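You operate a simulated robot arm through the tools that you are given. There is no shell and no other tool.

You are at the controls of a simulated robot arm. One attempt, no reset.

JOB
Fit the red and the yellow tape roll from the green box on their pegs.
Fine: each on the peg of its colour; shut the lid.

It is judged by the outcome, as a careful person would: the job done as asked, and still so three seconds after it is handed in. It fails if anything else is knocked over, pushed out of place, dropped, spilled or broken. A push-on lid holds only when it is set on centred and level and pressed home; a screw cap is set on level and turned clockwise until tight.

ROBOT AND FRAMES
A 5-joint arm with a two-finger parallel gripper, fixed in place. Base frame: the origin is at the foot of the arm, x ahead of it, y to its left, z up; the work surface is at about z = 0. Readings come in m, degrees, newtons and seconds.
With the tool pointing down near the work surface it reaches from about 0.26 to 0.6 m from the base axis. Its first joint turns from -66.0 to 66.0 degrees. The tool tilts only in the upright plane through the base axis and itself; it spins freely about its own axis. Payload 1.57 kg.
The tool frame sits at the grasp point between the pads (the TCP): z along the fingers, y along the line on which they close. The tips reach 0.03 m beyond it. Largest opening 0.08 m; finger width 0.017, thickness 0.012; the body of the gripper, 0.04 by 0.082 m, starts 0.08 m behind the TCP.
Orientation is that of the tool frame in the base frame, as a unit quaternion [x, y, z, w]. With the fingers straight down and closing along the base's y, the tool's x points along the base's -x, its y along +y and its z along -z.

CONTROLS
- The arm moves only by the tool move_arm. Its argument "steps" is a list of rows, each a list of 7 numbers: the shift along the tool's x, y, z in m, then the turn, a rotation vector about the tool's x, y, z in degrees, then the closure, from 0 (fully open) to 1 (shut). In form: [[dx, dy, dz, wx, wy, wz, hand], ...]. A call has 1 to 20 rows; each row is the pose to reach, as a shift and turn from the pose commanded when the call began, along the tool's axes at that moment. Each row takes 0.2 s and may step no farther than 0.05 m and 8.6 degrees from the row before; otherwise, or with a gripper value out of range, the whole call is refused. A pose out of reach is approached as far as the arm can. The call stops where the force on the tool passes 90 N (or 10 N more than at its start, if that is more) or the arm is blocked; 0.2 s more then pass. The fingers move at their own pace (about 0.153 m/s each) and stop on an object; they squeeze with about 36 N. The grip force told is the motor's: it shows also when the fingers shut on nothing. Time passes only in rows, and 0.2 s behind the last, so rows that repeat a pose let the fingers close. It gives the time, the measured TCP pose, the force on the tool (base axes), the opening and the grip force at its end, in the units of the frame above (readings bear some noise), with the torque about the TCP (base axes, N m) and any sound that the robot's microphone picked up.
- Cameras (640 x 400 px; columns grow to the right, rows downward): "scene" is fixed at [0.0388, 0.3891, 0.5386]; the picture's right is [-0.76, -0.65, 0.00], its down [-0.28, 0.33, -0.90] and it looks along [0.58, -0.69, -0.43] (base axes); focal length 373 px, centre (320, 200). "wrist" rides on the gripper at [0.072, -0.007, -0.122] in the tool frame; the picture's right is [0.09, 1.00, 0.00], its down [-0.84, 0.08, -0.54] and it looks along [-0.54, 0.05, 0.84] (tool axes); focal length 238 px, centre (320, 200). There is no depth. A picture from a camera that has moved, and an enlarged one, comes with that camera's place and axes in the base frame and with its lens.
- camera(camera): a new picture of that camera. It takes no simulated time.
- inspect(camera, box): a new picture of the part [left, top, right, bottom] of that camera's present view, enlarged. It takes no simulated time.
- job_done(): hands the job in; it is judged then, once.

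Nothing tells you positions but the pictures and the camera data. Unless the task says otherwise, let go and move clear before handing in.

The tools are called after "Request:" as a command line: name --pt "numbers of a row" for each row, then --argument value for the rest, lists and objects as JSON in quotes. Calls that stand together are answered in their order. move_arm: Moves the arm, as the interface text tells. Its arguments: {"type":"object","properties":{"steps":{"type":"array","items":{"type":"array","items":{"type":"number"}}}},"required":["steps"]} The other tools are called the same way: camera (camera) takes a picture; inspect (camera, box) takes an enlarged picture of a part of a camera's view; job_done () hands the job in.

At the start:

```text
t: 0.0
eef_pos: [0.2409, -0.2665, 0.288]
ee_rot: [-0.001, 1.0, 0.0, 0.0]
force: [-0.5, -0.8, -0.6]
moment: [0.02, 0.0, -0.01]
finger_gap: 0.0799
finger_force: 0.1
```

scene: 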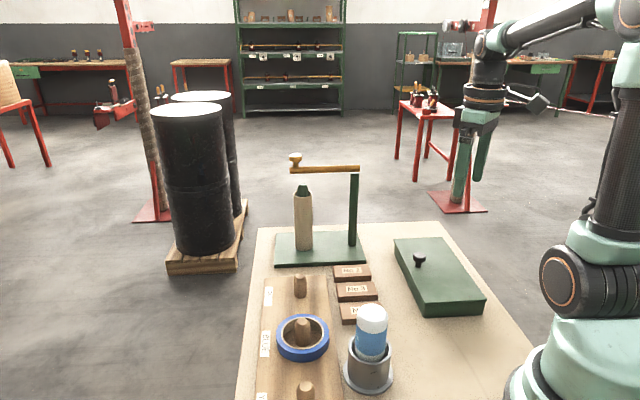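
wrist: 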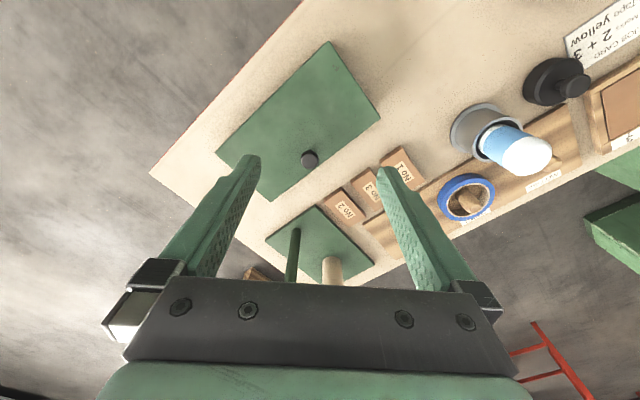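

I see a green lidded box, a peg board with a blue roll on one peg, number blocks, a cup with a bottle, and a label partly in view of the wrist camera. I'll look closer at the details before moving.

Request:
inspect --camera "scene" --box '[240, 220, 540, 400]'

Request:
inspect --camera "wrist" --box '[400, 0, 640, 280]'

Request:
inspect --camera "wrist" --box '[140, 20, 440, 300]'

```text
2.13 times, centred on (390, 310) of scene
camera zoom: at [0.0388, 0.3891, 0.5386], right [-0.76, -0.65, 0.0], down [-0.28, 0.33, -0.9], along [0.58, -0.69, -0.43], focal length 795 px, centre (171, -35)
```

zoom: 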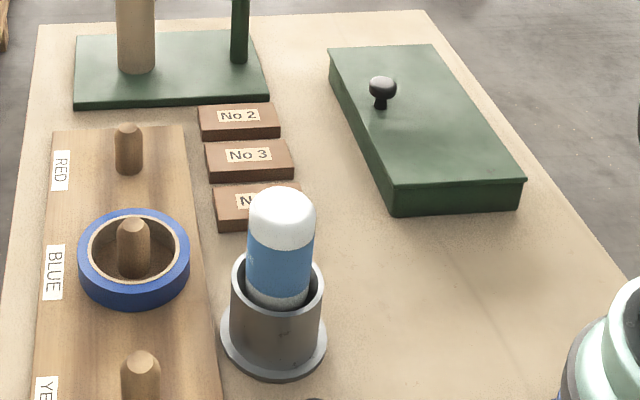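

```text
1.43 times, centred on (520, 140) of wrist
camera zoom: at [0.1681, -0.2716, 0.409], right [-0.09, 1.0, 0.0], down [0.84, 0.08, 0.54], along [0.54, 0.05, -0.84], focal length 340 px, centre (34, 286)
```

zoom: 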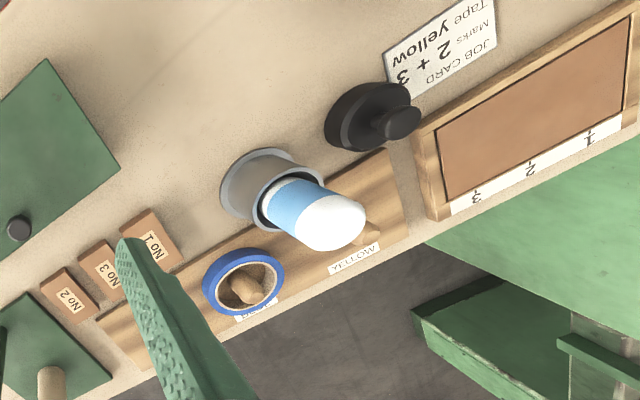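

```text
1.43 times, centred on (290, 160) of wrist
camera zoom: at [0.1681, -0.2716, 0.409], right [-0.09, 1.0, 0.0], down [0.84, 0.08, 0.54], along [0.54, 0.05, -0.84], focal length 340 px, centre (363, 257)
```

zoom: 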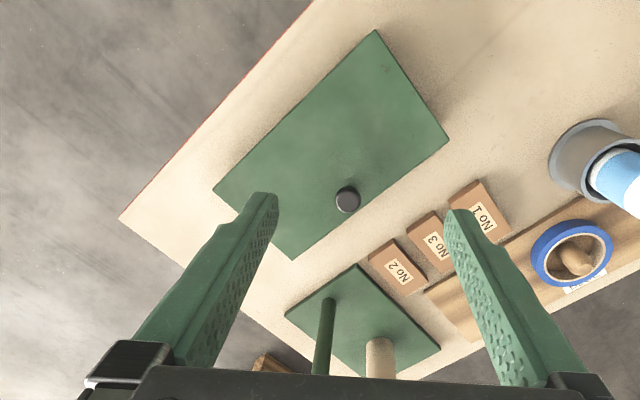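

The box is at about (0.29, -0.30), with its top at z≈0.05, long axis radial and the knob near its counter-clockwise long edge. The blue roll sits on the middle peg. I'll move up over the table to survey the pegs and the labels first.

Request:
move_arm --pt "0 0.0 -0.045 0 0 0 0" --pt "0 0.04 -0.07 0 0 0 0" --pt "0 0.085 -0.08 0 0 0 0" --pt "0 0.13 -0.08 0 0 0 0" --pt "0 0.175 -0.08 0 0 0 0" --pt "0 0.22 -0.08 0 0 0 0" --pt "0 0.25 -0.08 0 0 0 0" --pt "0 0.25 -0.08 0 0 0 0"

```text
t: 1.8
eef_pos: [0.2412, -0.016, 0.3681]
ee_rot: [0.0, 1.0, 0.0, 0.0]
force: [0.1, -0.7, 0.2]
moment: [-0.01, 0.0, 0.0]
finger_gap: 0.0801
finger_force: 0.1
```

Now above the middle of the table; taking pictures from here.

Request:
camera --camera "wrist"

Request:
camera --camera "scene"

```text
taken
camera wrist: at [0.1679, -0.0218, 0.4885], right [-0.09, 1.0, 0.0], down [0.84, 0.08, 0.54], along [0.54, 0.05, -0.84], focal length 238 px, centre (320, 200)
```

wrist: 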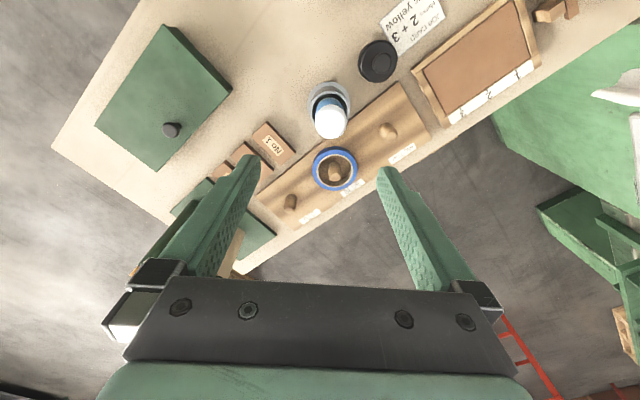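

```text
taken
```

scene: 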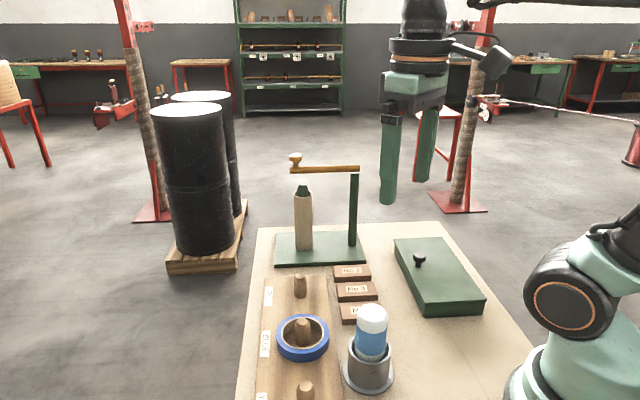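

Request:
inspect --camera "wrist" --box '[240, 60, 460, 230]'

Request:
inspect --camera "wrist" --box '[340, 0, 560, 140]'

Request:
inspect --camera "wrist" --box '[50, 10, 270, 180]'

```text
2.35 times, centred on (350, 145) of wrist
camera zoom: at [0.1679, -0.0218, 0.4885], right [-0.09, 1.0, 0.0], down [0.84, 0.08, 0.54], along [0.54, 0.05, -0.84], focal length 561 px, centre (249, 329)
```

zoom: 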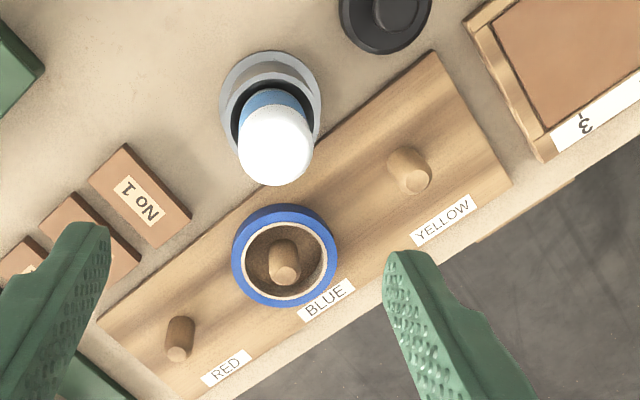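

```text
2.86 times, centred on (450, 70) of wrist
camera zoom: at [0.1679, -0.0218, 0.4885], right [-0.09, 1.0, 0.0], down [0.84, 0.08, 0.54], along [0.54, 0.05, -0.84], focal length 681 px, centre (-51, 571)
```

zoom: 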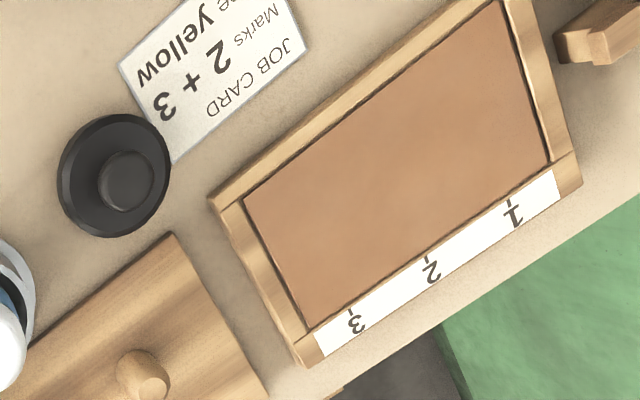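

```text
2.35 times, centred on (160, 95) of wrist
camera zoom: at [0.1679, -0.0218, 0.4885], right [-0.09, 1.0, 0.0], down [0.84, 0.08, 0.54], along [0.54, 0.05, -0.84], focal length 561 px, centre (696, 447)
```

zoom: 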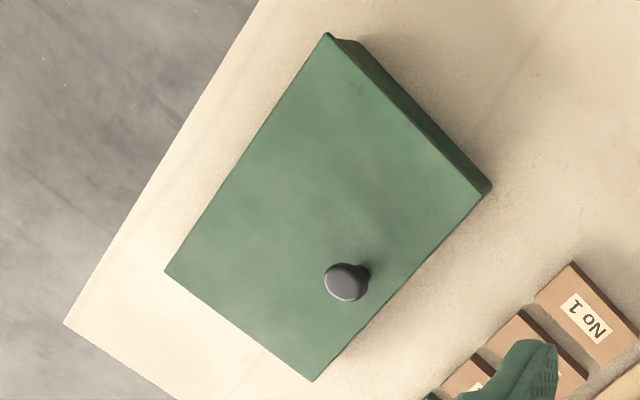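

Request:
inspect --camera "scene" --box '[380, 225, 500, 325]'

Request:
inspect --camera "scene" --box '[250, 140, 400, 280]'

```text
4.00 times, centred on (440, 275) of scene
camera zoom: at [0.0388, 0.3891, 0.5386], right [-0.76, -0.65, 0.0], down [-0.28, 0.33, -0.9], along [0.58, -0.69, -0.43], focal length 1491 px, centre (-160, -100)
```

zoom: 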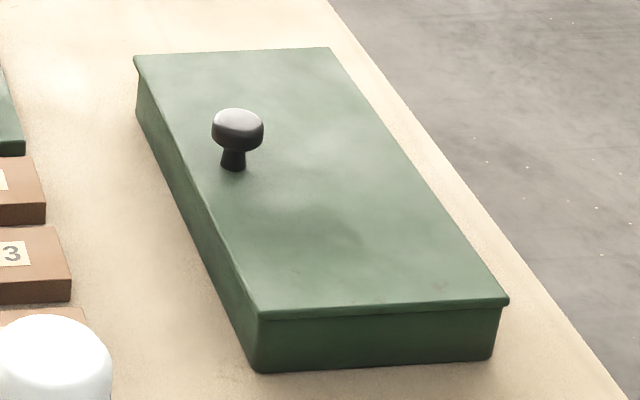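

```text
2.86 times, centred on (325, 210) of scene
camera zoom: at [0.0388, 0.3891, 0.5386], right [-0.76, -0.65, 0.0], down [-0.28, 0.33, -0.9], along [0.58, -0.69, -0.43], focal length 1065 px, centre (306, 171)
```

zoom: 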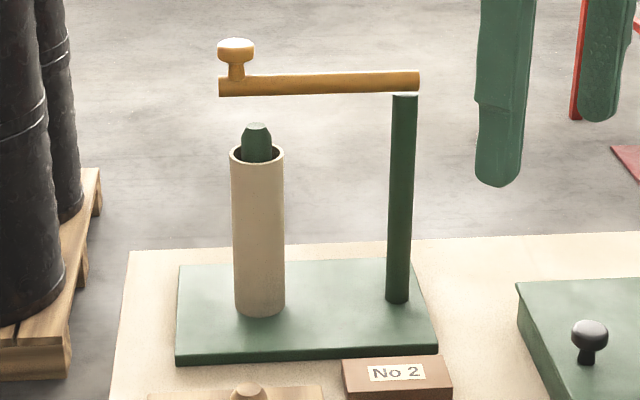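

The pegs stand at roughly red (0.47,-0.06), blue (0.376,0.028) and yellow (0.289,0.12). To tell whether the lid is hinged, I'll look at the far long edge of the box from the outer side.

Request:
move_arm --pt "0.004 -0.045 0 0 0 -5 0" --pt "0.008 -0.09 0 0 0 -10 0" --pt "0.012 -0.135 0 0 0 -15 0" --pt "0.016 -0.18 0 0 0 -20 0" --pt "0.02 -0.225 0 0 0 -25 0" --pt "0.024 -0.27 0 0 0 -30 0" --pt "0.028 -0.315 0 0 0 -35 0" --pt "0.031 -0.359 0 0 0 -40 0" --pt "0.031 -0.359 0.045 0 0 -45 0" --pt "0.031 -0.359 0.09 0 0 -45 0" --pt "0.031 -0.359 0.135 0 0 -45 0" --pt "0.031 -0.359 0.168 0 0 -45 0" --pt "0.031 -0.359 0.168 0 0 -45 0"

Request:
camera --camera "wrist"

```text
t: 4.6
eef_pos: [0.2101, -0.3762, 0.1983]
ee_rot: [-0.382, 0.924, 0.0, 0.0]
force: [-0.9, 0.1, -0.1]
moment: [0.02, -0.04, -0.01]
finger_gap: 0.0799
finger_force: 0.0
```

```text
taken
camera wrist: at [0.1628, -0.4298, 0.3209], right [-0.77, 0.64, 0.0], down [0.54, 0.65, 0.54], along [0.35, 0.42, -0.84], focal length 238 px, centre (320, 200)
```

wrist: 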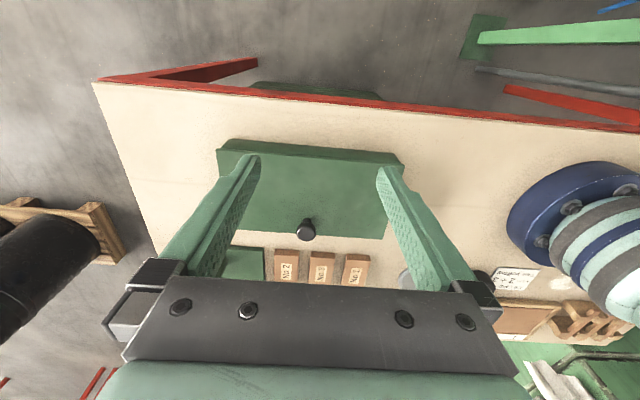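

Request:
inspect --camera "wrist" --box '[200, 120, 420, 270]'

```text
2.67 times, centred on (310, 195) of wrist
camera zoom: at [0.1628, -0.4298, 0.3209], right [-0.77, 0.64, 0.0], down [0.54, 0.65, 0.54], along [0.35, 0.42, -0.84], focal length 636 px, centre (347, 213)
```

zoom: 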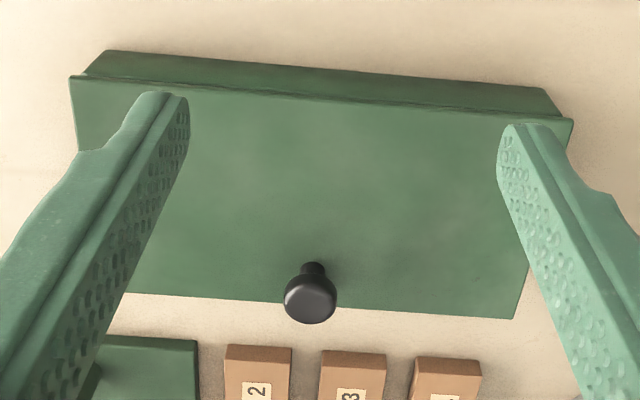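

The lid looks like a plate whose knob sits near the long edge opposite the outer edge, so it is probably hinged along the outer edge. The knob is at about (0.312,-0.277), its head at z≈0.072. I'll move over it with the fingers closing along the hinge direction and check.

Request:
move_arm --pt "-0.045 0 0 0 0 0 0.2" --pt "-0.09 0 0 0 0 0 0.2" --pt "-0.13 -0.001 0.01 0 0 0 0.2" --pt "-0.142 -0.002 0.045 0 0 0 0.2" --pt "-0.142 -0.002 0.068 0 0 0 0.2" --pt "-0.142 -0.002 0.068 0 0 0 0.2"

Request:
camera --camera "wrist"

Request:
inspect --camera "scene" --box '[360, 160, 520, 330]'

```text
t: 6.0
eef_pos: [0.3125, -0.2764, 0.1328]
ee_rot: [-0.383, 0.924, -0.001, 0.001]
force: [0.1, 0.6, -0.1]
moment: [0.02, 0.02, 0.03]
finger_gap: 0.0639
finger_force: 0.1
```

```text
taken
camera wrist: at [0.2652, -0.3303, 0.2529], right [-0.77, 0.64, 0.0], down [0.54, 0.65, 0.54], along [0.35, 0.42, -0.84], focal length 238 px, centre (320, 200)
```

wrist: 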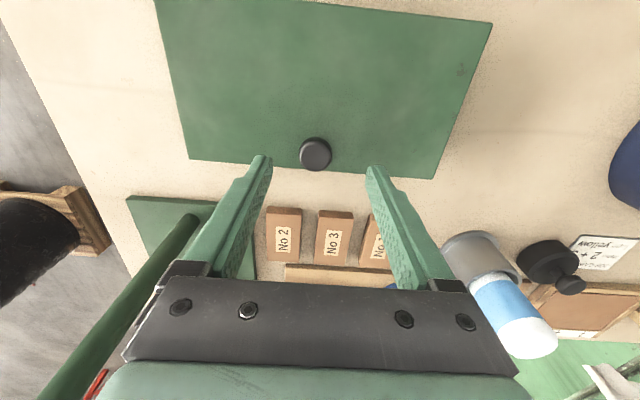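

```text
2.35 times, centred on (440, 245) of scene
camera zoom: at [0.0388, 0.3891, 0.5386], right [-0.76, -0.65, 0.0], down [-0.28, 0.33, -0.9], along [0.58, -0.69, -0.43], focal length 877 px, centre (38, 94)
```

zoom: 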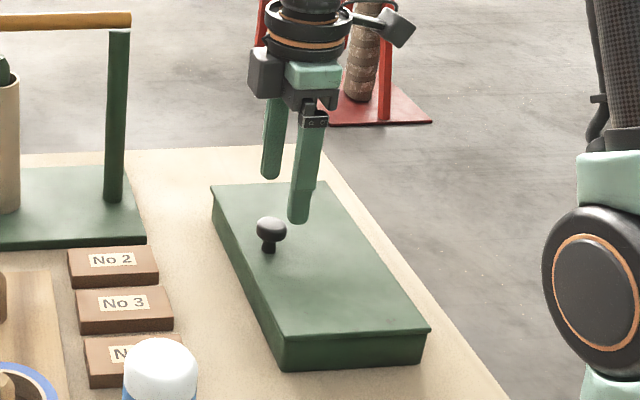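

The knob is centred under the fingers to within about 3 mm. I'll lower to knob-head height (tips just above the lid) and grip it.

Request:
move_arm --pt "0.002 -0.002 0.02 0 0 0 0.2" --pt "0.002 -0.002 0.038 0 0 0 0.2" --pt "0.002 -0.002 0.045 0 0 0 0.2" --pt "0.002 -0.002 0.045 0 0 0 1" --pt "0.002 -0.002 0.045 0 0 0 1" --pt "0.002 -0.002 0.045 0 0 0 1"

Request:
inspect --camera "scene" --box '[360, 160, 520, 330]'

```text
t: 7.4
eef_pos: [0.3129, -0.2812, 0.0866]
ee_rot: [-0.382, 0.924, -0.003, 0.001]
force: [8.4, -13.3, -7.4]
moment: [0.06, -0.67, -0.16]
finger_gap: 0.027
finger_force: 38.0
```

```text
2.35 times, centred on (440, 245) of scene
camera zoom: at [0.0388, 0.3891, 0.5386], right [-0.76, -0.65, 0.0], down [-0.28, 0.33, -0.9], along [0.58, -0.69, -0.43], focal length 877 px, centre (38, 94)
```

zoom: 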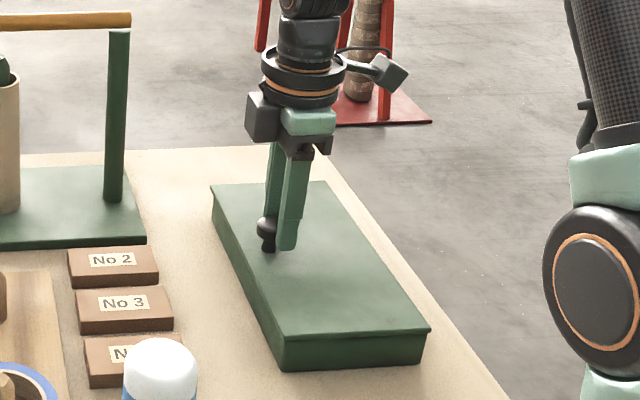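

The knob is gripped (gap 0.027). I'll lift a little along the expected hinge arc and see how the lid behaves.

Request:
move_arm --pt "0.0005 -0.001 -0.003 0 0 0 1" --pt "0.0025 -0.001 -0.0082 0 0 0 1" --pt "0.004 -0.001 -0.012 0 0 0 1" --pt "0.0058 -0.001 -0.0161 0 0 0 1" --pt "0.0058 -0.001 -0.0161 0 0 0 1"

Request:
inspect --camera "scene" --box '[360, 160, 520, 330]'

Request:
camera --camera "wrist"

```text
t: 8.6
eef_pos: [0.3095, -0.2852, 0.1036]
ee_rot: [-0.384, 0.924, -0.002, 0.001]
force: [19.5, 2.6, -4.6]
moment: [0.73, -1.15, -0.07]
finger_gap: 0.0273
finger_force: 37.9
```

```text
2.35 times, centred on (440, 245) of scene
camera zoom: at [0.0388, 0.3891, 0.5386], right [-0.76, -0.65, 0.0], down [-0.28, 0.33, -0.9], along [0.58, -0.69, -0.43], focal length 877 px, centre (38, 94)
```

zoom: 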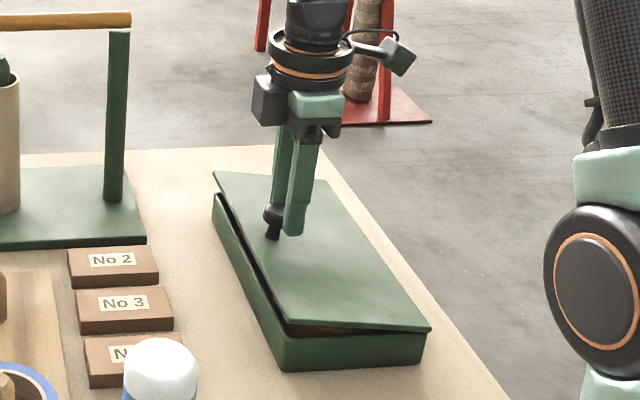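

```text
taken
camera wrist: at [0.2621, -0.3379, 0.2246], right [-0.77, 0.64, 0.0], down [0.53, 0.65, 0.54], along [0.35, 0.42, -0.84], focal length 238 px, centre (320, 200)
```

wrist: 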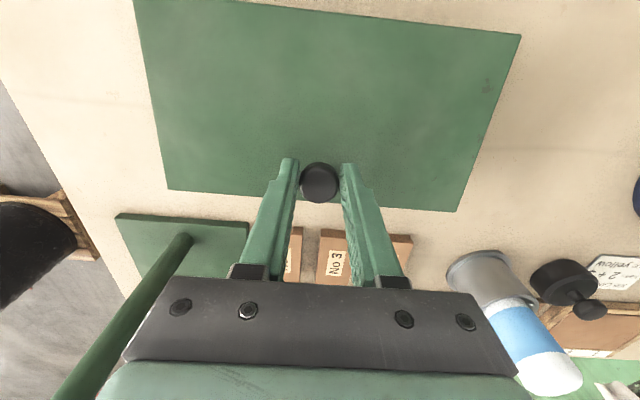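

The lid is hinged along the outer edge and follows. Side forces are modest; I'll continue the arc with a small correction.

Request:
move_arm --pt "0.001 -0.001 -0.004 0 0 0 1" --pt "0.002 -0.001 -0.008 0 0 0 1" --pt "0.0043 -0.001 -0.0117 0 0 0 1" --pt "0.0066 -0.001 -0.0155 0 0 0 1" --pt "0.0093 -0.001 -0.019 0 0 0 1" --pt "0.0119 -0.001 -0.0225 0 0 0 1"

Request:
inspect --camera "scene" --box '[360, 130, 520, 300]'

```text
t: 10.0
eef_pos: [0.3006, -0.2928, 0.1253]
ee_rot: [-0.383, 0.924, 0.001, 0.0]
force: [4.5, -1.8, -10.3]
moment: [0.55, -0.74, -0.09]
finger_gap: 0.0267
finger_force: 37.3
```

```text
2.35 times, centred on (440, 215) of scene
camera zoom: at [0.0388, 0.3891, 0.5386], right [-0.76, -0.65, 0.0], down [-0.28, 0.33, -0.9], along [0.58, -0.69, -0.43], focal length 877 px, centre (38, 165)
```

zoom: 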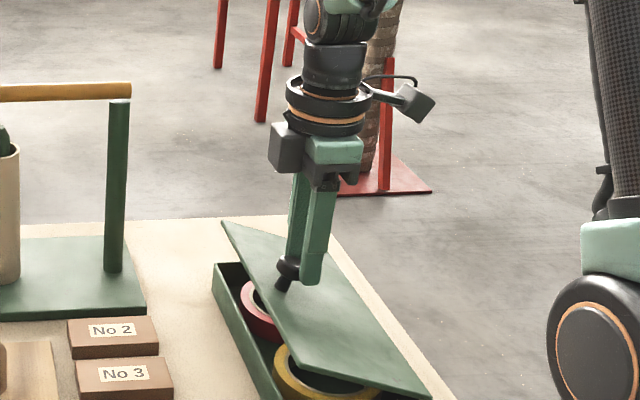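

Red and yellow rolls are visible inside, and the knob pivots well in the fingers. Continuing the arc to about 55°.

Request:
move_arm --pt "0.0029 0 -0.0033 0 0 0 1" --pt "0.0058 0 -0.0065 0 0 0 1" --pt "0.009 0 -0.0095 0 0 0 1" --pt "0.0122 0 -0.0124 0 0 0 1" --pt "0.0156 0 -0.0151 0 0 0 1" --pt "0.0191 0 -0.0178 0 0 0 1" --pt "0.0228 0 -0.0202 0 0 0 1" --pt "0.0264 0 -0.0226 0 0 0 1" --pt "0.0303 0 -0.0247 0 0 0 1" --pt "0.0341 0 -0.0267 0 0 0 1" --pt "0.0382 0 -0.0284 0 0 0 1" --pt "0.0422 0 -0.0301 0 0 0 1"

Request:
inspect --camera "scene" --box '[360, 130, 520, 300]'

```text
t: 12.6
eef_pos: [0.271, -0.3237, 0.1568]
ee_rot: [-0.382, 0.924, -0.001, -0.001]
force: [1.1, 0.4, 0.1]
moment: [-0.02, 0.01, 0.01]
finger_gap: 0.0001
finger_force: 20.9
```

```text
2.35 times, centred on (440, 215) of scene
camera zoom: at [0.0388, 0.3891, 0.5386], right [-0.76, -0.65, 0.0], down [-0.28, 0.33, -0.9], along [0.58, -0.69, -0.43], focal length 877 px, centre (38, 165)
```

zoom: 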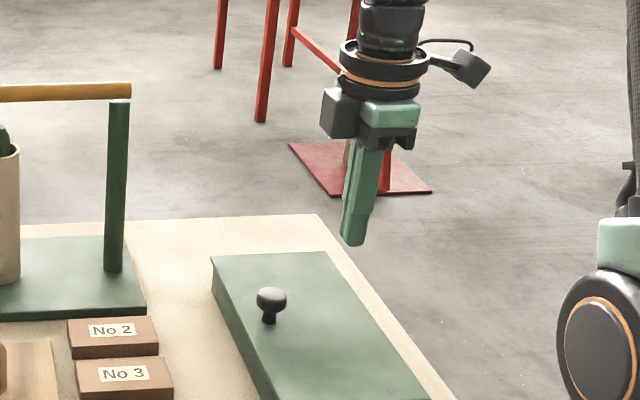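

The knob slipped out of the fingertips partway and the lid fell shut again, with nothing else disturbed. I'll re-align over the knob for a deeper grip and a tighter arc.

Request:
move_arm --pt "-0.03 0.0 0 0 0 0 0.3" --pt "-0.0607 0.0004 0 0 0 0 0.3" --pt "-0.0607 0.0004 0.02 0 0 0 0.3" --pt "-0.0607 0.0004 0.034 0 0 0 0.3" --pt "-0.0607 0.0004 0.034 0 0 0 0.3"

Request:
inspect --camera "wrist" --box '[220, 100, 420, 240]'

Request:
inspect --camera "scene" --box '[380, 210, 500, 320]'

```text
t: 13.8
eef_pos: [0.314, -0.2802, 0.1219]
ee_rot: [-0.383, 0.924, 0.001, 0.0]
force: [-0.2, -0.2, -0.2]
moment: [-0.02, 0.02, -0.02]
finger_gap: 0.0559
finger_force: 0.1
```

```text
2.86 times, centred on (320, 170) of wrist
camera zoom: at [0.2662, -0.3342, 0.2423], right [-0.77, 0.64, 0.0], down [0.54, 0.65, 0.54], along [0.35, 0.42, -0.84], focal length 681 px, centre (320, 286)
```

zoom: 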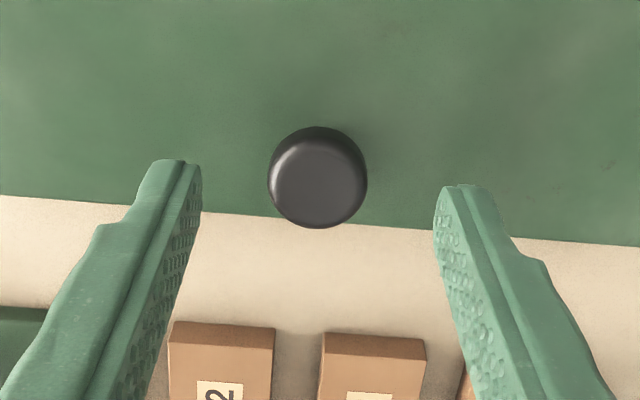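

```text
3.64 times, centred on (440, 265) of scene
camera zoom: at [0.0388, 0.3891, 0.5386], right [-0.76, -0.65, 0.0], down [-0.28, 0.33, -0.9], along [0.58, -0.69, -0.43], focal length 1356 px, centre (-116, -36)
```

zoom: 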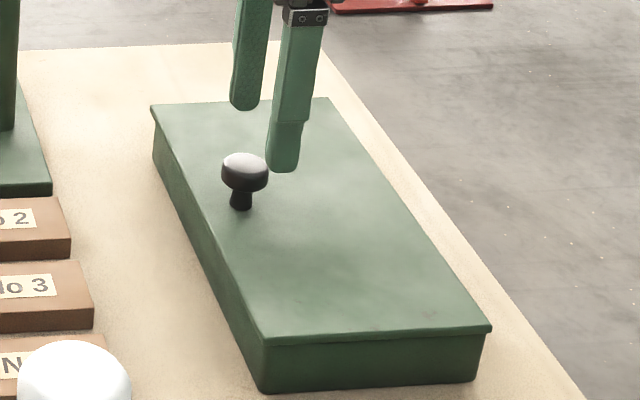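

The knob is well centred now (within a millimetre). I'll descend slightly deeper this time and check for contact with the lid before closing.

Request:
move_arm --pt "0 0 0.02 0 0 0 0.3" --pt "0 0 0.034 0 0 0 0.3" --pt "0 0 0.037 0 0 0 0.3" --pt "0 0 0.039 0 0 0 0.3" --pt "0 0 0.039 0 0 0 0.3"

```text
t: 15.0
eef_pos: [0.3142, -0.2807, 0.0821]
ee_rot: [-0.383, 0.924, -0.001, 0.0]
force: [0.3, 0.5, 0.1]
moment: [0.01, -0.01, 0.02]
finger_gap: 0.0561
finger_force: 0.1
```

Request:
move_arm --pt "0 0 0 0 0 0 1" --pt "0 0 0 0 0 0 1" --pt "0 0 0 0 0 0 1"

Request:
inspect --camera "scene" --box '[380, 210, 500, 320]'

```text
t: 15.8
eef_pos: [0.3137, -0.2797, 0.0822]
ee_rot: [-0.383, 0.924, 0.001, 0.0]
force: [-1.4, 2.0, -0.8]
moment: [0.09, 0.01, 0.05]
finger_gap: 0.0272
finger_force: 38.3
```

```text
3.64 times, centred on (440, 265) of scene
camera zoom: at [0.0388, 0.3891, 0.5386], right [-0.76, -0.65, 0.0], down [-0.28, 0.33, -0.9], along [0.58, -0.69, -0.43], focal length 1356 px, centre (-116, -36)
```

zoom: 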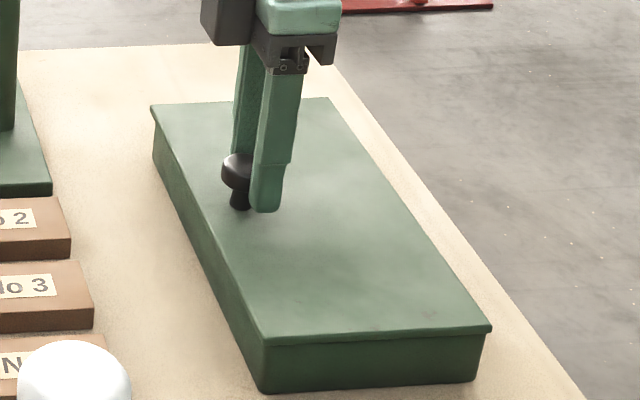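

Grip is centred with little side force. Opening along the refined arc to about 15° first.

Request:
move_arm --pt "0.0013 0 -0.004 0 0 0 1" --pt "0.0026 0 -0.0081 0 0 0 1" --pt "0.0042 0 -0.012 0 0 0 1" --pt "0.0059 0 -0.0159 0 0 0 1" --pt "0.0079 0 -0.0197 0 0 0 1" --pt "0.0099 0 -0.0234 0 0 0 1"

Request:
inspect --camera "scene" --box '[380, 210, 500, 320]'

Request:
inspect --camera "wrist" --box '[220, 100, 420, 240]'

```text
t: 17.2
eef_pos: [0.3074, -0.287, 0.1067]
ee_rot: [-0.383, 0.924, -0.001, 0.0]
force: [11.6, 11.7, -0.1]
moment: [0.64, -0.67, -0.03]
finger_gap: 0.027
finger_force: 37.7
```

```text
3.64 times, centred on (440, 265) of scene
camera zoom: at [0.0388, 0.3891, 0.5386], right [-0.76, -0.65, 0.0], down [-0.28, 0.33, -0.9], along [0.58, -0.69, -0.43], focal length 1356 px, centre (-116, -36)
```

zoom: 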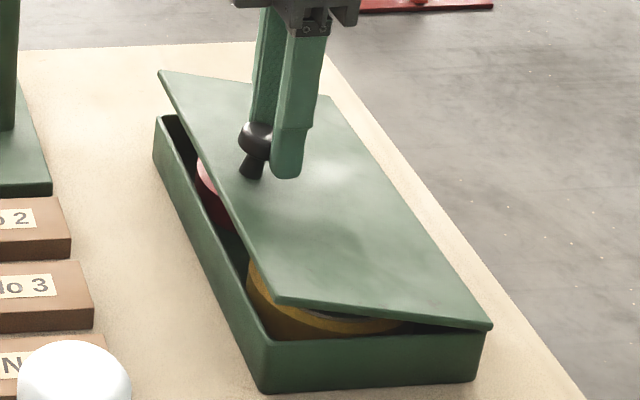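

```text
2.86 times, centred on (320, 170) of wrist
camera zoom: at [0.2597, -0.3409, 0.2277], right [-0.77, 0.64, 0.0], down [0.54, 0.65, 0.54], along [0.35, 0.42, -0.84], focal length 681 px, centre (320, 286)
```

zoom: 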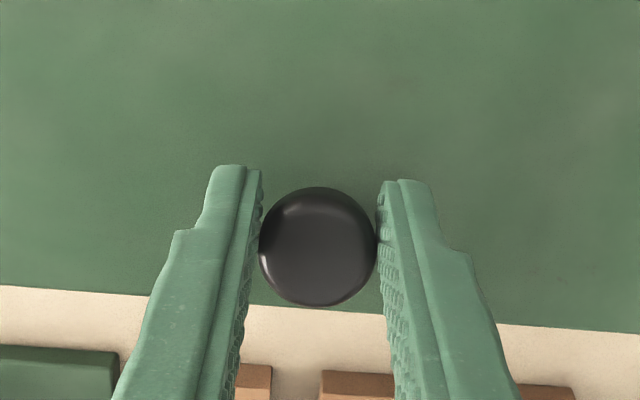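

Request:
move_arm --pt "0.001 0 -0.0036 0 0 0 1" --pt "0.0027 0 -0.0072 0 0 0 1" --pt "0.0053 0 -0.0106 0 0 0 1" --pt "0.0079 0 -0.0139 0 0 0 1" --pt "0.0108 0 -0.017 0 0 0 1" --pt "0.0137 0 -0.0201 0 0 0 1"

Request:
inspect --camera "scene" --box '[380, 190, 500, 300]'

Request:
inspect --camera "wrist" --box '[220, 100, 420, 240]'

```text
t: 18.6
eef_pos: [0.2978, -0.2962, 0.1276]
ee_rot: [-0.384, 0.923, 0.0, 0.0]
force: [8.1, 3.2, -4.0]
moment: [0.6, -0.76, -0.01]
finger_gap: 0.0262
finger_force: 37.7
```

```text
3.64 times, centred on (440, 245) of scene
camera zoom: at [0.0388, 0.3891, 0.5386], right [-0.76, -0.65, 0.0], down [-0.28, 0.33, -0.9], along [0.58, -0.69, -0.43], focal length 1356 px, centre (-116, 36)
```

zoom: 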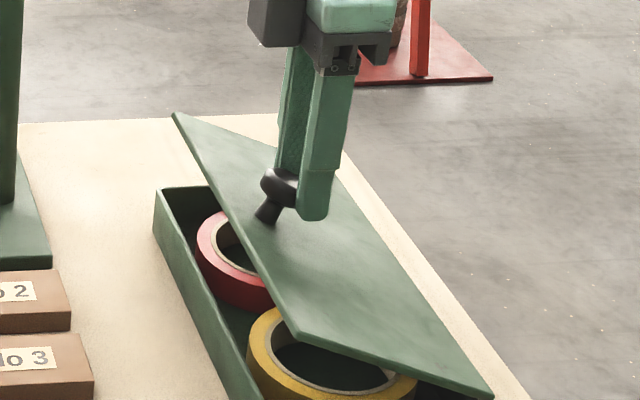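

```text
2.86 times, centred on (320, 170) of wrist
camera zoom: at [0.2503, -0.3502, 0.2479], right [-0.77, 0.64, 0.0], down [0.54, 0.65, 0.54], along [0.35, 0.42, -0.84], focal length 681 px, centre (320, 286)
```

zoom: 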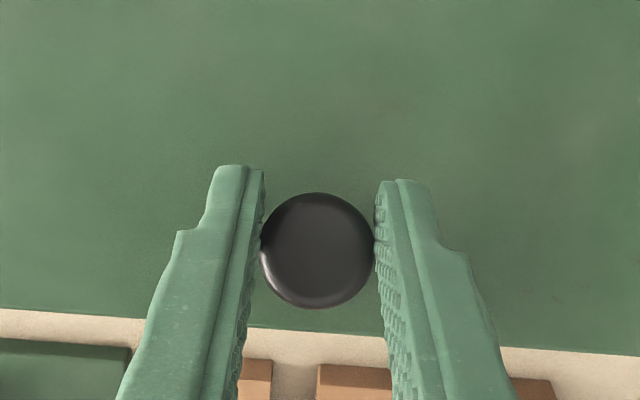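

Request:
inspect --camera "scene" --box '[415, 205, 475, 245]'

Request:
inspect --camera "wrist" --box '[280, 140, 360, 200]'

```text
10.00 times, centred on (445, 225) of scene
camera zoom: at [0.0388, 0.3891, 0.5386], right [-0.76, -0.65, 0.0], down [-0.28, 0.33, -0.9], along [0.58, -0.69, -0.43], focal length 3728 px, centre (-930, -50)
```

zoom: 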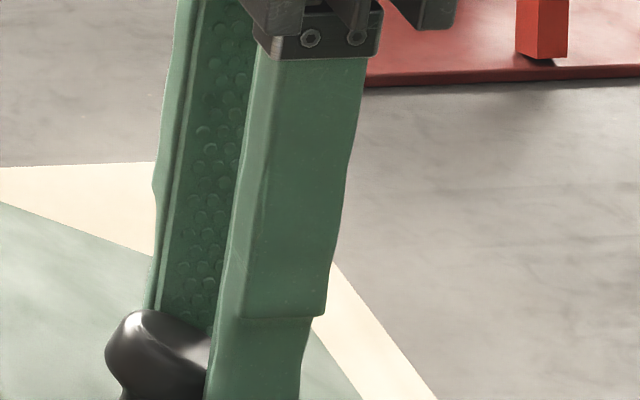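

```text
6.67 times, centred on (320, 170) of wrist
camera zoom: at [0.2503, -0.3502, 0.2479], right [-0.77, 0.64, 0.0], down [0.54, 0.65, 0.54], along [0.35, 0.42, -0.84], focal length 1589 px, centre (320, 400)
```

zoom: 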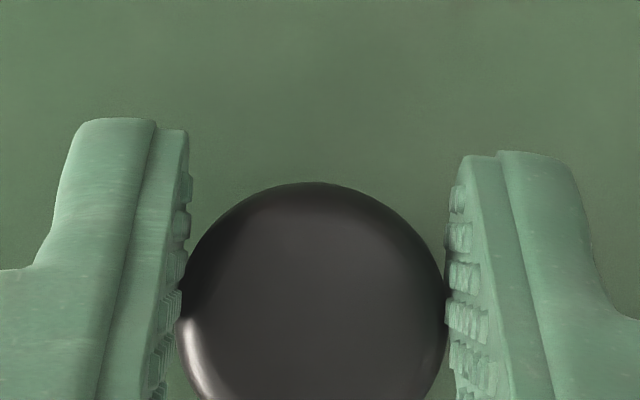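

Request:
inspect --camera "wrist" --box '[270, 150, 370, 216]'

Request:
inspect --camera "scene" --box '[415, 225, 475, 265]'

```text
6.06 times, centred on (320, 183) of wrist
camera zoom: at [0.2503, -0.3502, 0.2479], right [-0.77, 0.64, 0.0], down [0.54, 0.65, 0.54], along [0.35, 0.42, -0.84], focal length 1444 px, centre (320, 303)
```

zoom: 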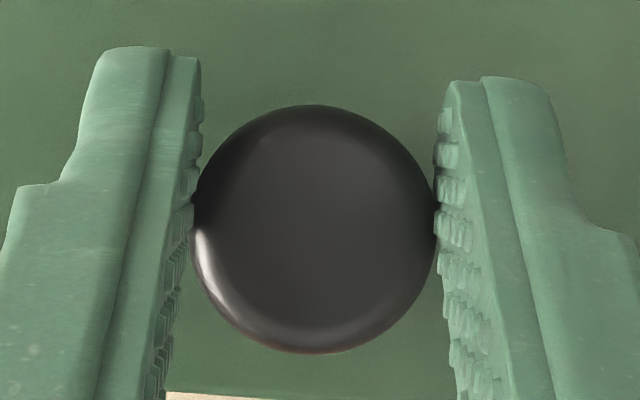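

```text
10.00 times, centred on (445, 245) of scene
camera zoom: at [0.0388, 0.3891, 0.5386], right [-0.76, -0.65, 0.0], down [-0.28, 0.33, -0.9], along [0.58, -0.69, -0.43], focal length 3728 px, centre (-930, -250)
```

zoom: 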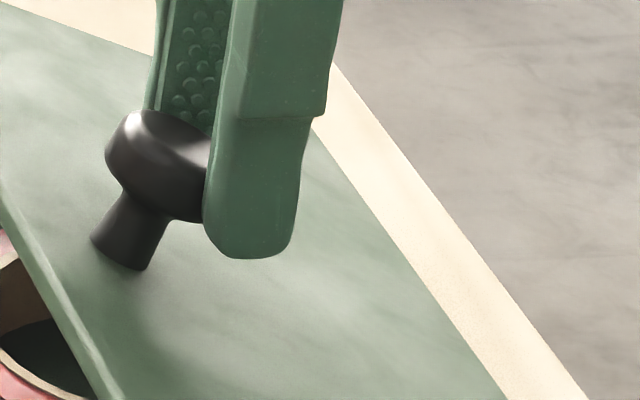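

The lid is at about 27° and the knob is still well held (about 15 mm above the tips). I'll continue with a flatter arc so that the fingers push toward the hinge more than they lift.

Request:
move_arm --pt "0.003 0 -0.0025 0 0 0 1" --pt "0.0062 0 -0.0053 0 0 0 1" --pt "0.0095 0 -0.0079 0 0 0 1" --pt "0.0129 0 -0.0104 0 0 0 1" --pt "0.0164 0 -0.0126 0 0 0 1" --pt "0.02 0 -0.0147 0 0 0 1"

Request:
inspect --camera "scene" --box '[395, 180, 500, 260]'

Request:
inspect --camera "wrist" --box '[270, 150, 370, 216]'

```text
t: 20.0
eef_pos: [0.2825, -0.3102, 0.1415]
ee_rot: [-0.382, 0.924, 0.0, 0.001]
force: [0.1, 0.9, -0.1]
moment: [0.01, 0.02, -0.01]
finger_gap: 0.0
finger_force: 21.4
```

```text
5.00 times, centred on (448, 220) of scene
camera zoom: at [0.0388, 0.3891, 0.5386], right [-0.76, -0.65, 0.0], down [-0.28, 0.33, -0.9], along [0.58, -0.69, -0.43], focal length 1864 px, centre (-318, 100)
```

zoom: 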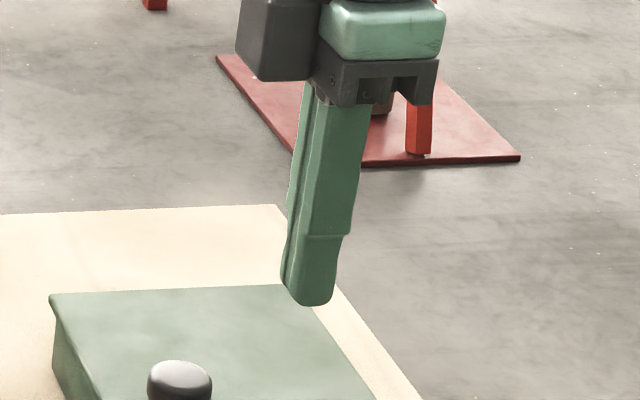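

```text
6.06 times, centred on (320, 183) of wrist
camera zoom: at [0.2356, -0.3648, 0.2621], right [-0.77, 0.64, 0.0], down [0.54, 0.65, 0.54], along [0.35, 0.42, -0.84], focal length 1444 px, centre (320, 303)
```

zoom: 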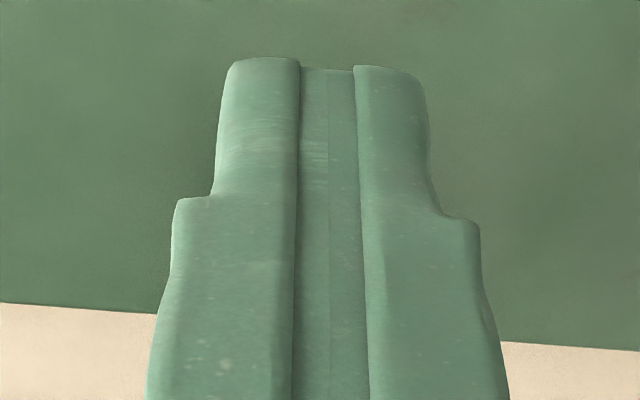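

It slipped again. Re-triangulating from the wrist pictures shows why: the knob is really about 8 mm nearer the box's front edge and lower (head centre ≈ (0.320,-0.275,0.062), lid top ≈ 0.041), so I had only its edge. Re-aligning to the corrected position.

Request:
move_arm --pt "-0.025 0 0 0 0 0 0.3" --pt "-0.0515 -0.0008 0 0 0 0 0.3" --pt "-0.0515 -0.0008 0.02 0 0 0 0.3" --pt "-0.0515 -0.0008 0.035 0 0 0 0.3" --pt "-0.0515 -0.0008 0.035 0 0 0 0.3"

Request:
inspect --camera "wrist" --box '[220, 100, 420, 240]'

Request:
inspect --camera "scene" --box '[380, 210, 500, 320]'

```text
t: 21.2
eef_pos: [0.3206, -0.2751, 0.106]
ee_rot: [-0.383, 0.924, 0.001, 0.0]
force: [-0.5, -0.1, -0.5]
moment: [-0.03, 0.02, 0.01]
finger_gap: 0.056
finger_force: 0.1
```

```text
2.86 times, centred on (320, 170) of wrist
camera zoom: at [0.2729, -0.3295, 0.2261], right [-0.77, 0.64, 0.0], down [0.54, 0.65, 0.54], along [0.35, 0.42, -0.84], focal length 681 px, centre (320, 286)
```

zoom: 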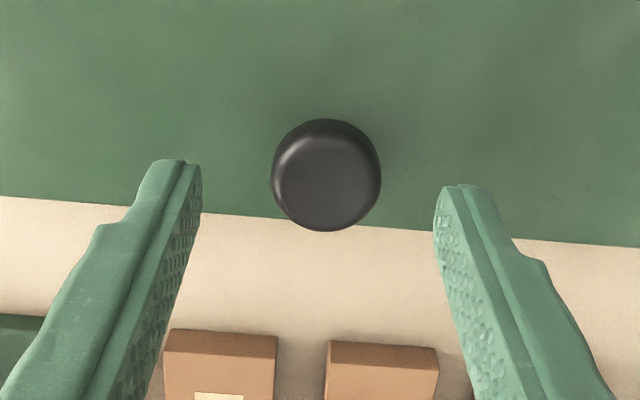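

```text
3.64 times, centred on (440, 265) of scene
camera zoom: at [0.0388, 0.3891, 0.5386], right [-0.76, -0.65, 0.0], down [-0.28, 0.33, -0.9], along [0.58, -0.69, -0.43], focal length 1356 px, centre (-116, -36)
```

zoom: 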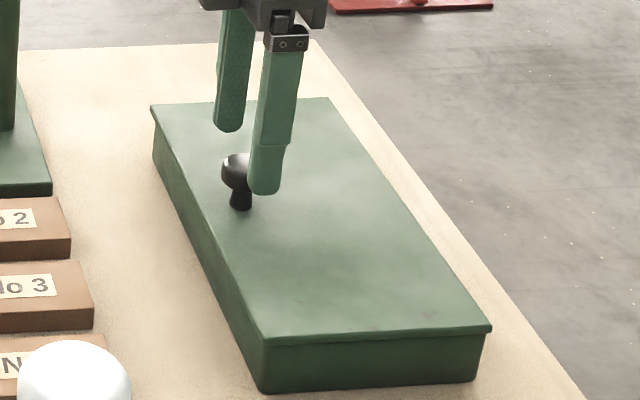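

Now the knob is centred in both views. Lowering to z≈0.076 and gripping.

Request:
move_arm --pt "0 0.001 0.015 0 0 0 0.3" --pt "0 0.001 0.026 0 0 0 0.3" --pt "0 0.001 0.03 0 0 0 0.3" --pt "0 0.001 0.03 0 0 0 0.3" --pt "0 0.001 0.03 0 0 0 1" --pt "0 0.001 0.03 0 0 0 1" --pt "0 0.001 0.03 0 0 0 1"

Request:
inspect --camera "scene" --box '[380, 210, 500, 320]'

```text
t: 22.8
eef_pos: [0.3188, -0.2743, 0.0746]
ee_rot: [-0.383, 0.924, 0.0, 0.0]
force: [-1.4, 2.3, -0.5]
moment: [0.09, -0.01, -0.01]
finger_gap: 0.0269
finger_force: 37.8
```

```text
3.64 times, centred on (440, 265) of scene
camera zoom: at [0.0388, 0.3891, 0.5386], right [-0.76, -0.65, 0.0], down [-0.28, 0.33, -0.9], along [0.58, -0.69, -0.43], focal length 1356 px, centre (-116, -36)
```

zoom: 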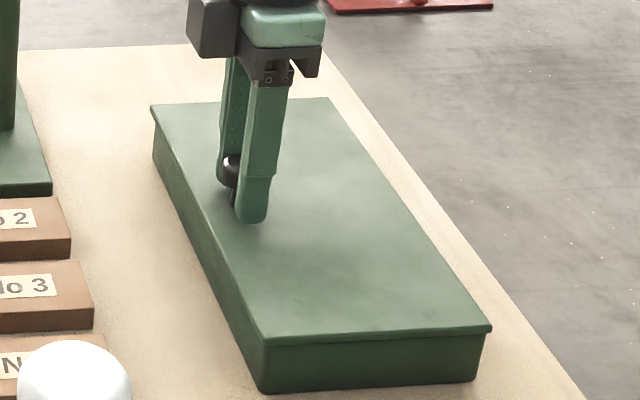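

The knob is properly gripped now. Opening to 20° first and checking.

Request:
move_arm --pt "0.0012 0 -0.0044 0 0 0 1" --pt "0.0026 0 -0.0088 0 0 0 1" --pt "0.0042 0 -0.0131 0 0 0 1" --pt "0.0059 0 -0.0174 0 0 0 1" --pt "0.0079 0 -0.0215 0 0 0 1" --pt "0.01 0 -0.0256 0 0 0 1" --pt "0.0123 0 -0.0295 0 0 0 1" --pt "0.0147 0 -0.0334 0 0 0 1"

Request:
inspect --camera "scene" --box '[380, 200, 500, 310]'

Request:
inspect --camera "wrist" --box '[220, 100, 420, 240]'

```text
t: 24.6
eef_pos: [0.3097, -0.2836, 0.1099]
ee_rot: [-0.382, 0.924, 0.0, 0.0]
force: [11.2, 8.1, -3.9]
moment: [0.86, -0.87, 0.0]
finger_gap: 0.0273
finger_force: 37.8
```

```text
3.64 times, centred on (440, 255) of scene
camera zoom: at [0.0388, 0.3891, 0.5386], right [-0.76, -0.65, 0.0], down [-0.28, 0.33, -0.9], along [0.58, -0.69, -0.43], focal length 1356 px, centre (-116, 0)
```

zoom: 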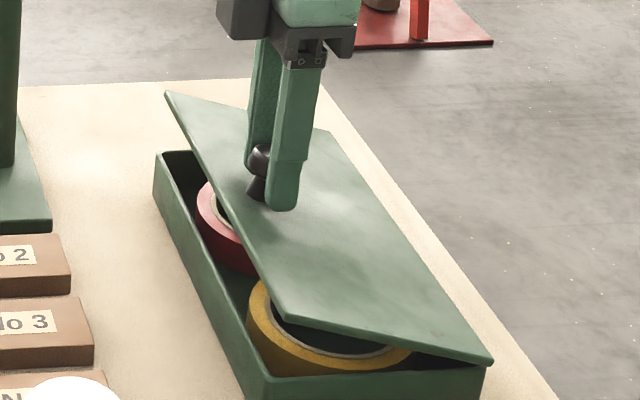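

```text
2.86 times, centred on (320, 170) of wrist
camera zoom: at [0.2619, -0.3386, 0.2305], right [-0.77, 0.64, 0.0], down [0.54, 0.65, 0.54], along [0.35, 0.42, -0.84], focal length 681 px, centre (320, 286)
```

zoom: 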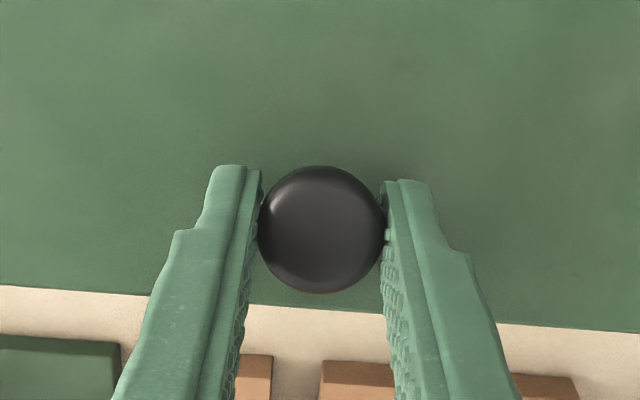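

Good solid grip this time. Continuing to about 40°.

Request:
move_arm --pt "0.002 0 -0.0037 0 0 0 1" --pt "0.0045 0 -0.0074 0 0 0 1" --pt "0.0075 0 -0.0109 0 0 0 1" --pt "0.0105 0 -0.0143 0 0 0 1" --pt "0.0138 0 -0.0175 0 0 0 1" --pt "0.0171 0 -0.0206 0 0 0 1" --pt "0.0207 0 -0.0235 0 0 0 1" --pt "0.0243 0 -0.0263 0 0 0 1"

Request:
inspect --camera "scene" --box '[380, 190, 500, 300]'

Request:
inspect --camera "wrist" --box '[220, 100, 420, 240]'

```text
t: 26.4
eef_pos: [0.2918, -0.3006, 0.1353]
ee_rot: [-0.383, 0.924, 0.0, 0.001]
force: [11.5, 11.1, 2.7]
moment: [0.9, -0.9, 0.01]
finger_gap: 0.0271
finger_force: 37.7
```

```text
3.64 times, centred on (440, 245) of scene
camera zoom: at [0.0387, 0.3891, 0.5386], right [-0.76, -0.65, 0.0], down [-0.28, 0.33, -0.9], along [0.58, -0.69, -0.43], focal length 1356 px, centre (-116, 36)
```

zoom: 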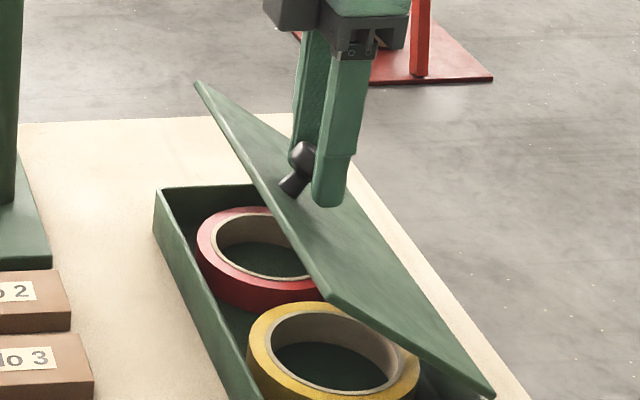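

```text
2.86 times, centred on (320, 170) of wrist
camera zoom: at [0.2447, -0.3558, 0.2573], right [-0.77, 0.64, 0.0], down [0.54, 0.65, 0.54], along [0.35, 0.42, -0.84], focal length 681 px, centre (320, 286)
```

zoom: 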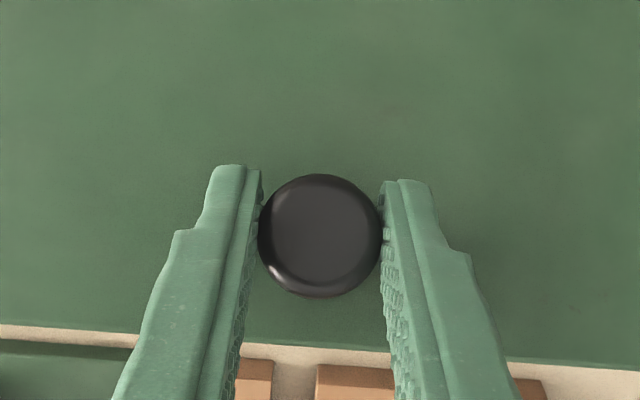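

The lid is at about 40° with a steady grip. Continuing to about 70°.

Request:
move_arm --pt "0.0033 0 -0.0026 0 0 0 1" --pt "0.0071 0 -0.0051 0 0 0 1" --pt "0.0111 0 -0.0074 0 0 0 1" --pt "0.0151 0 -0.0095 0 0 0 1" --pt "0.0193 0 -0.0114 0 0 0 1" --pt "0.0235 0 -0.0132 0 0 0 1" --pt "0.0278 0 -0.0147 0 0 0 1" --pt "0.0322 0 -0.0161 0 0 0 1" --pt "0.0366 0 -0.0173 0 0 0 1" --pt "0.0411 0 -0.0183 0 0 0 1" --pt "0.0456 0 -0.0191 0 0 0 1" --pt "0.0502 0 -0.0197 0 0 0 1"

Request:
inspect --camera "scene" --box '[380, 190, 500, 300]'

Request:
inspect --camera "wrist" --box '[220, 100, 420, 240]'

```text
t: 29.0
eef_pos: [0.2566, -0.3375, 0.1566]
ee_rot: [-0.383, 0.924, 0.0, 0.0]
force: [10.2, -0.2, 0.8]
moment: [0.4, -0.59, -0.03]
finger_gap: 0.0244
finger_force: 36.7
```

```text
3.64 times, centred on (440, 245) of scene
camera zoom: at [0.0388, 0.3891, 0.5386], right [-0.76, -0.65, 0.0], down [-0.28, 0.33, -0.9], along [0.58, -0.69, -0.43], focal length 1356 px, centre (-116, 36)
```

zoom: 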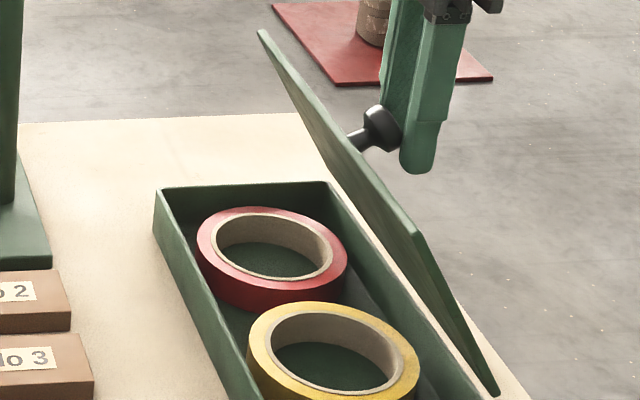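

```text
2.86 times, centred on (320, 170) of wrist
camera zoom: at [0.209, -0.3915, 0.2766], right [-0.77, 0.64, 0.0], down [0.54, 0.65, 0.54], along [0.35, 0.42, -0.84], focal length 681 px, centre (320, 286)
```

zoom: 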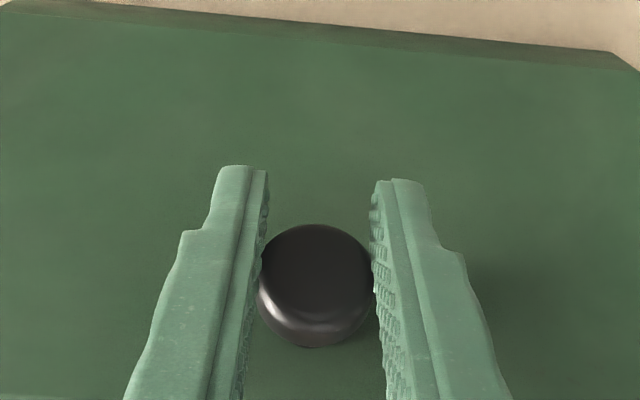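

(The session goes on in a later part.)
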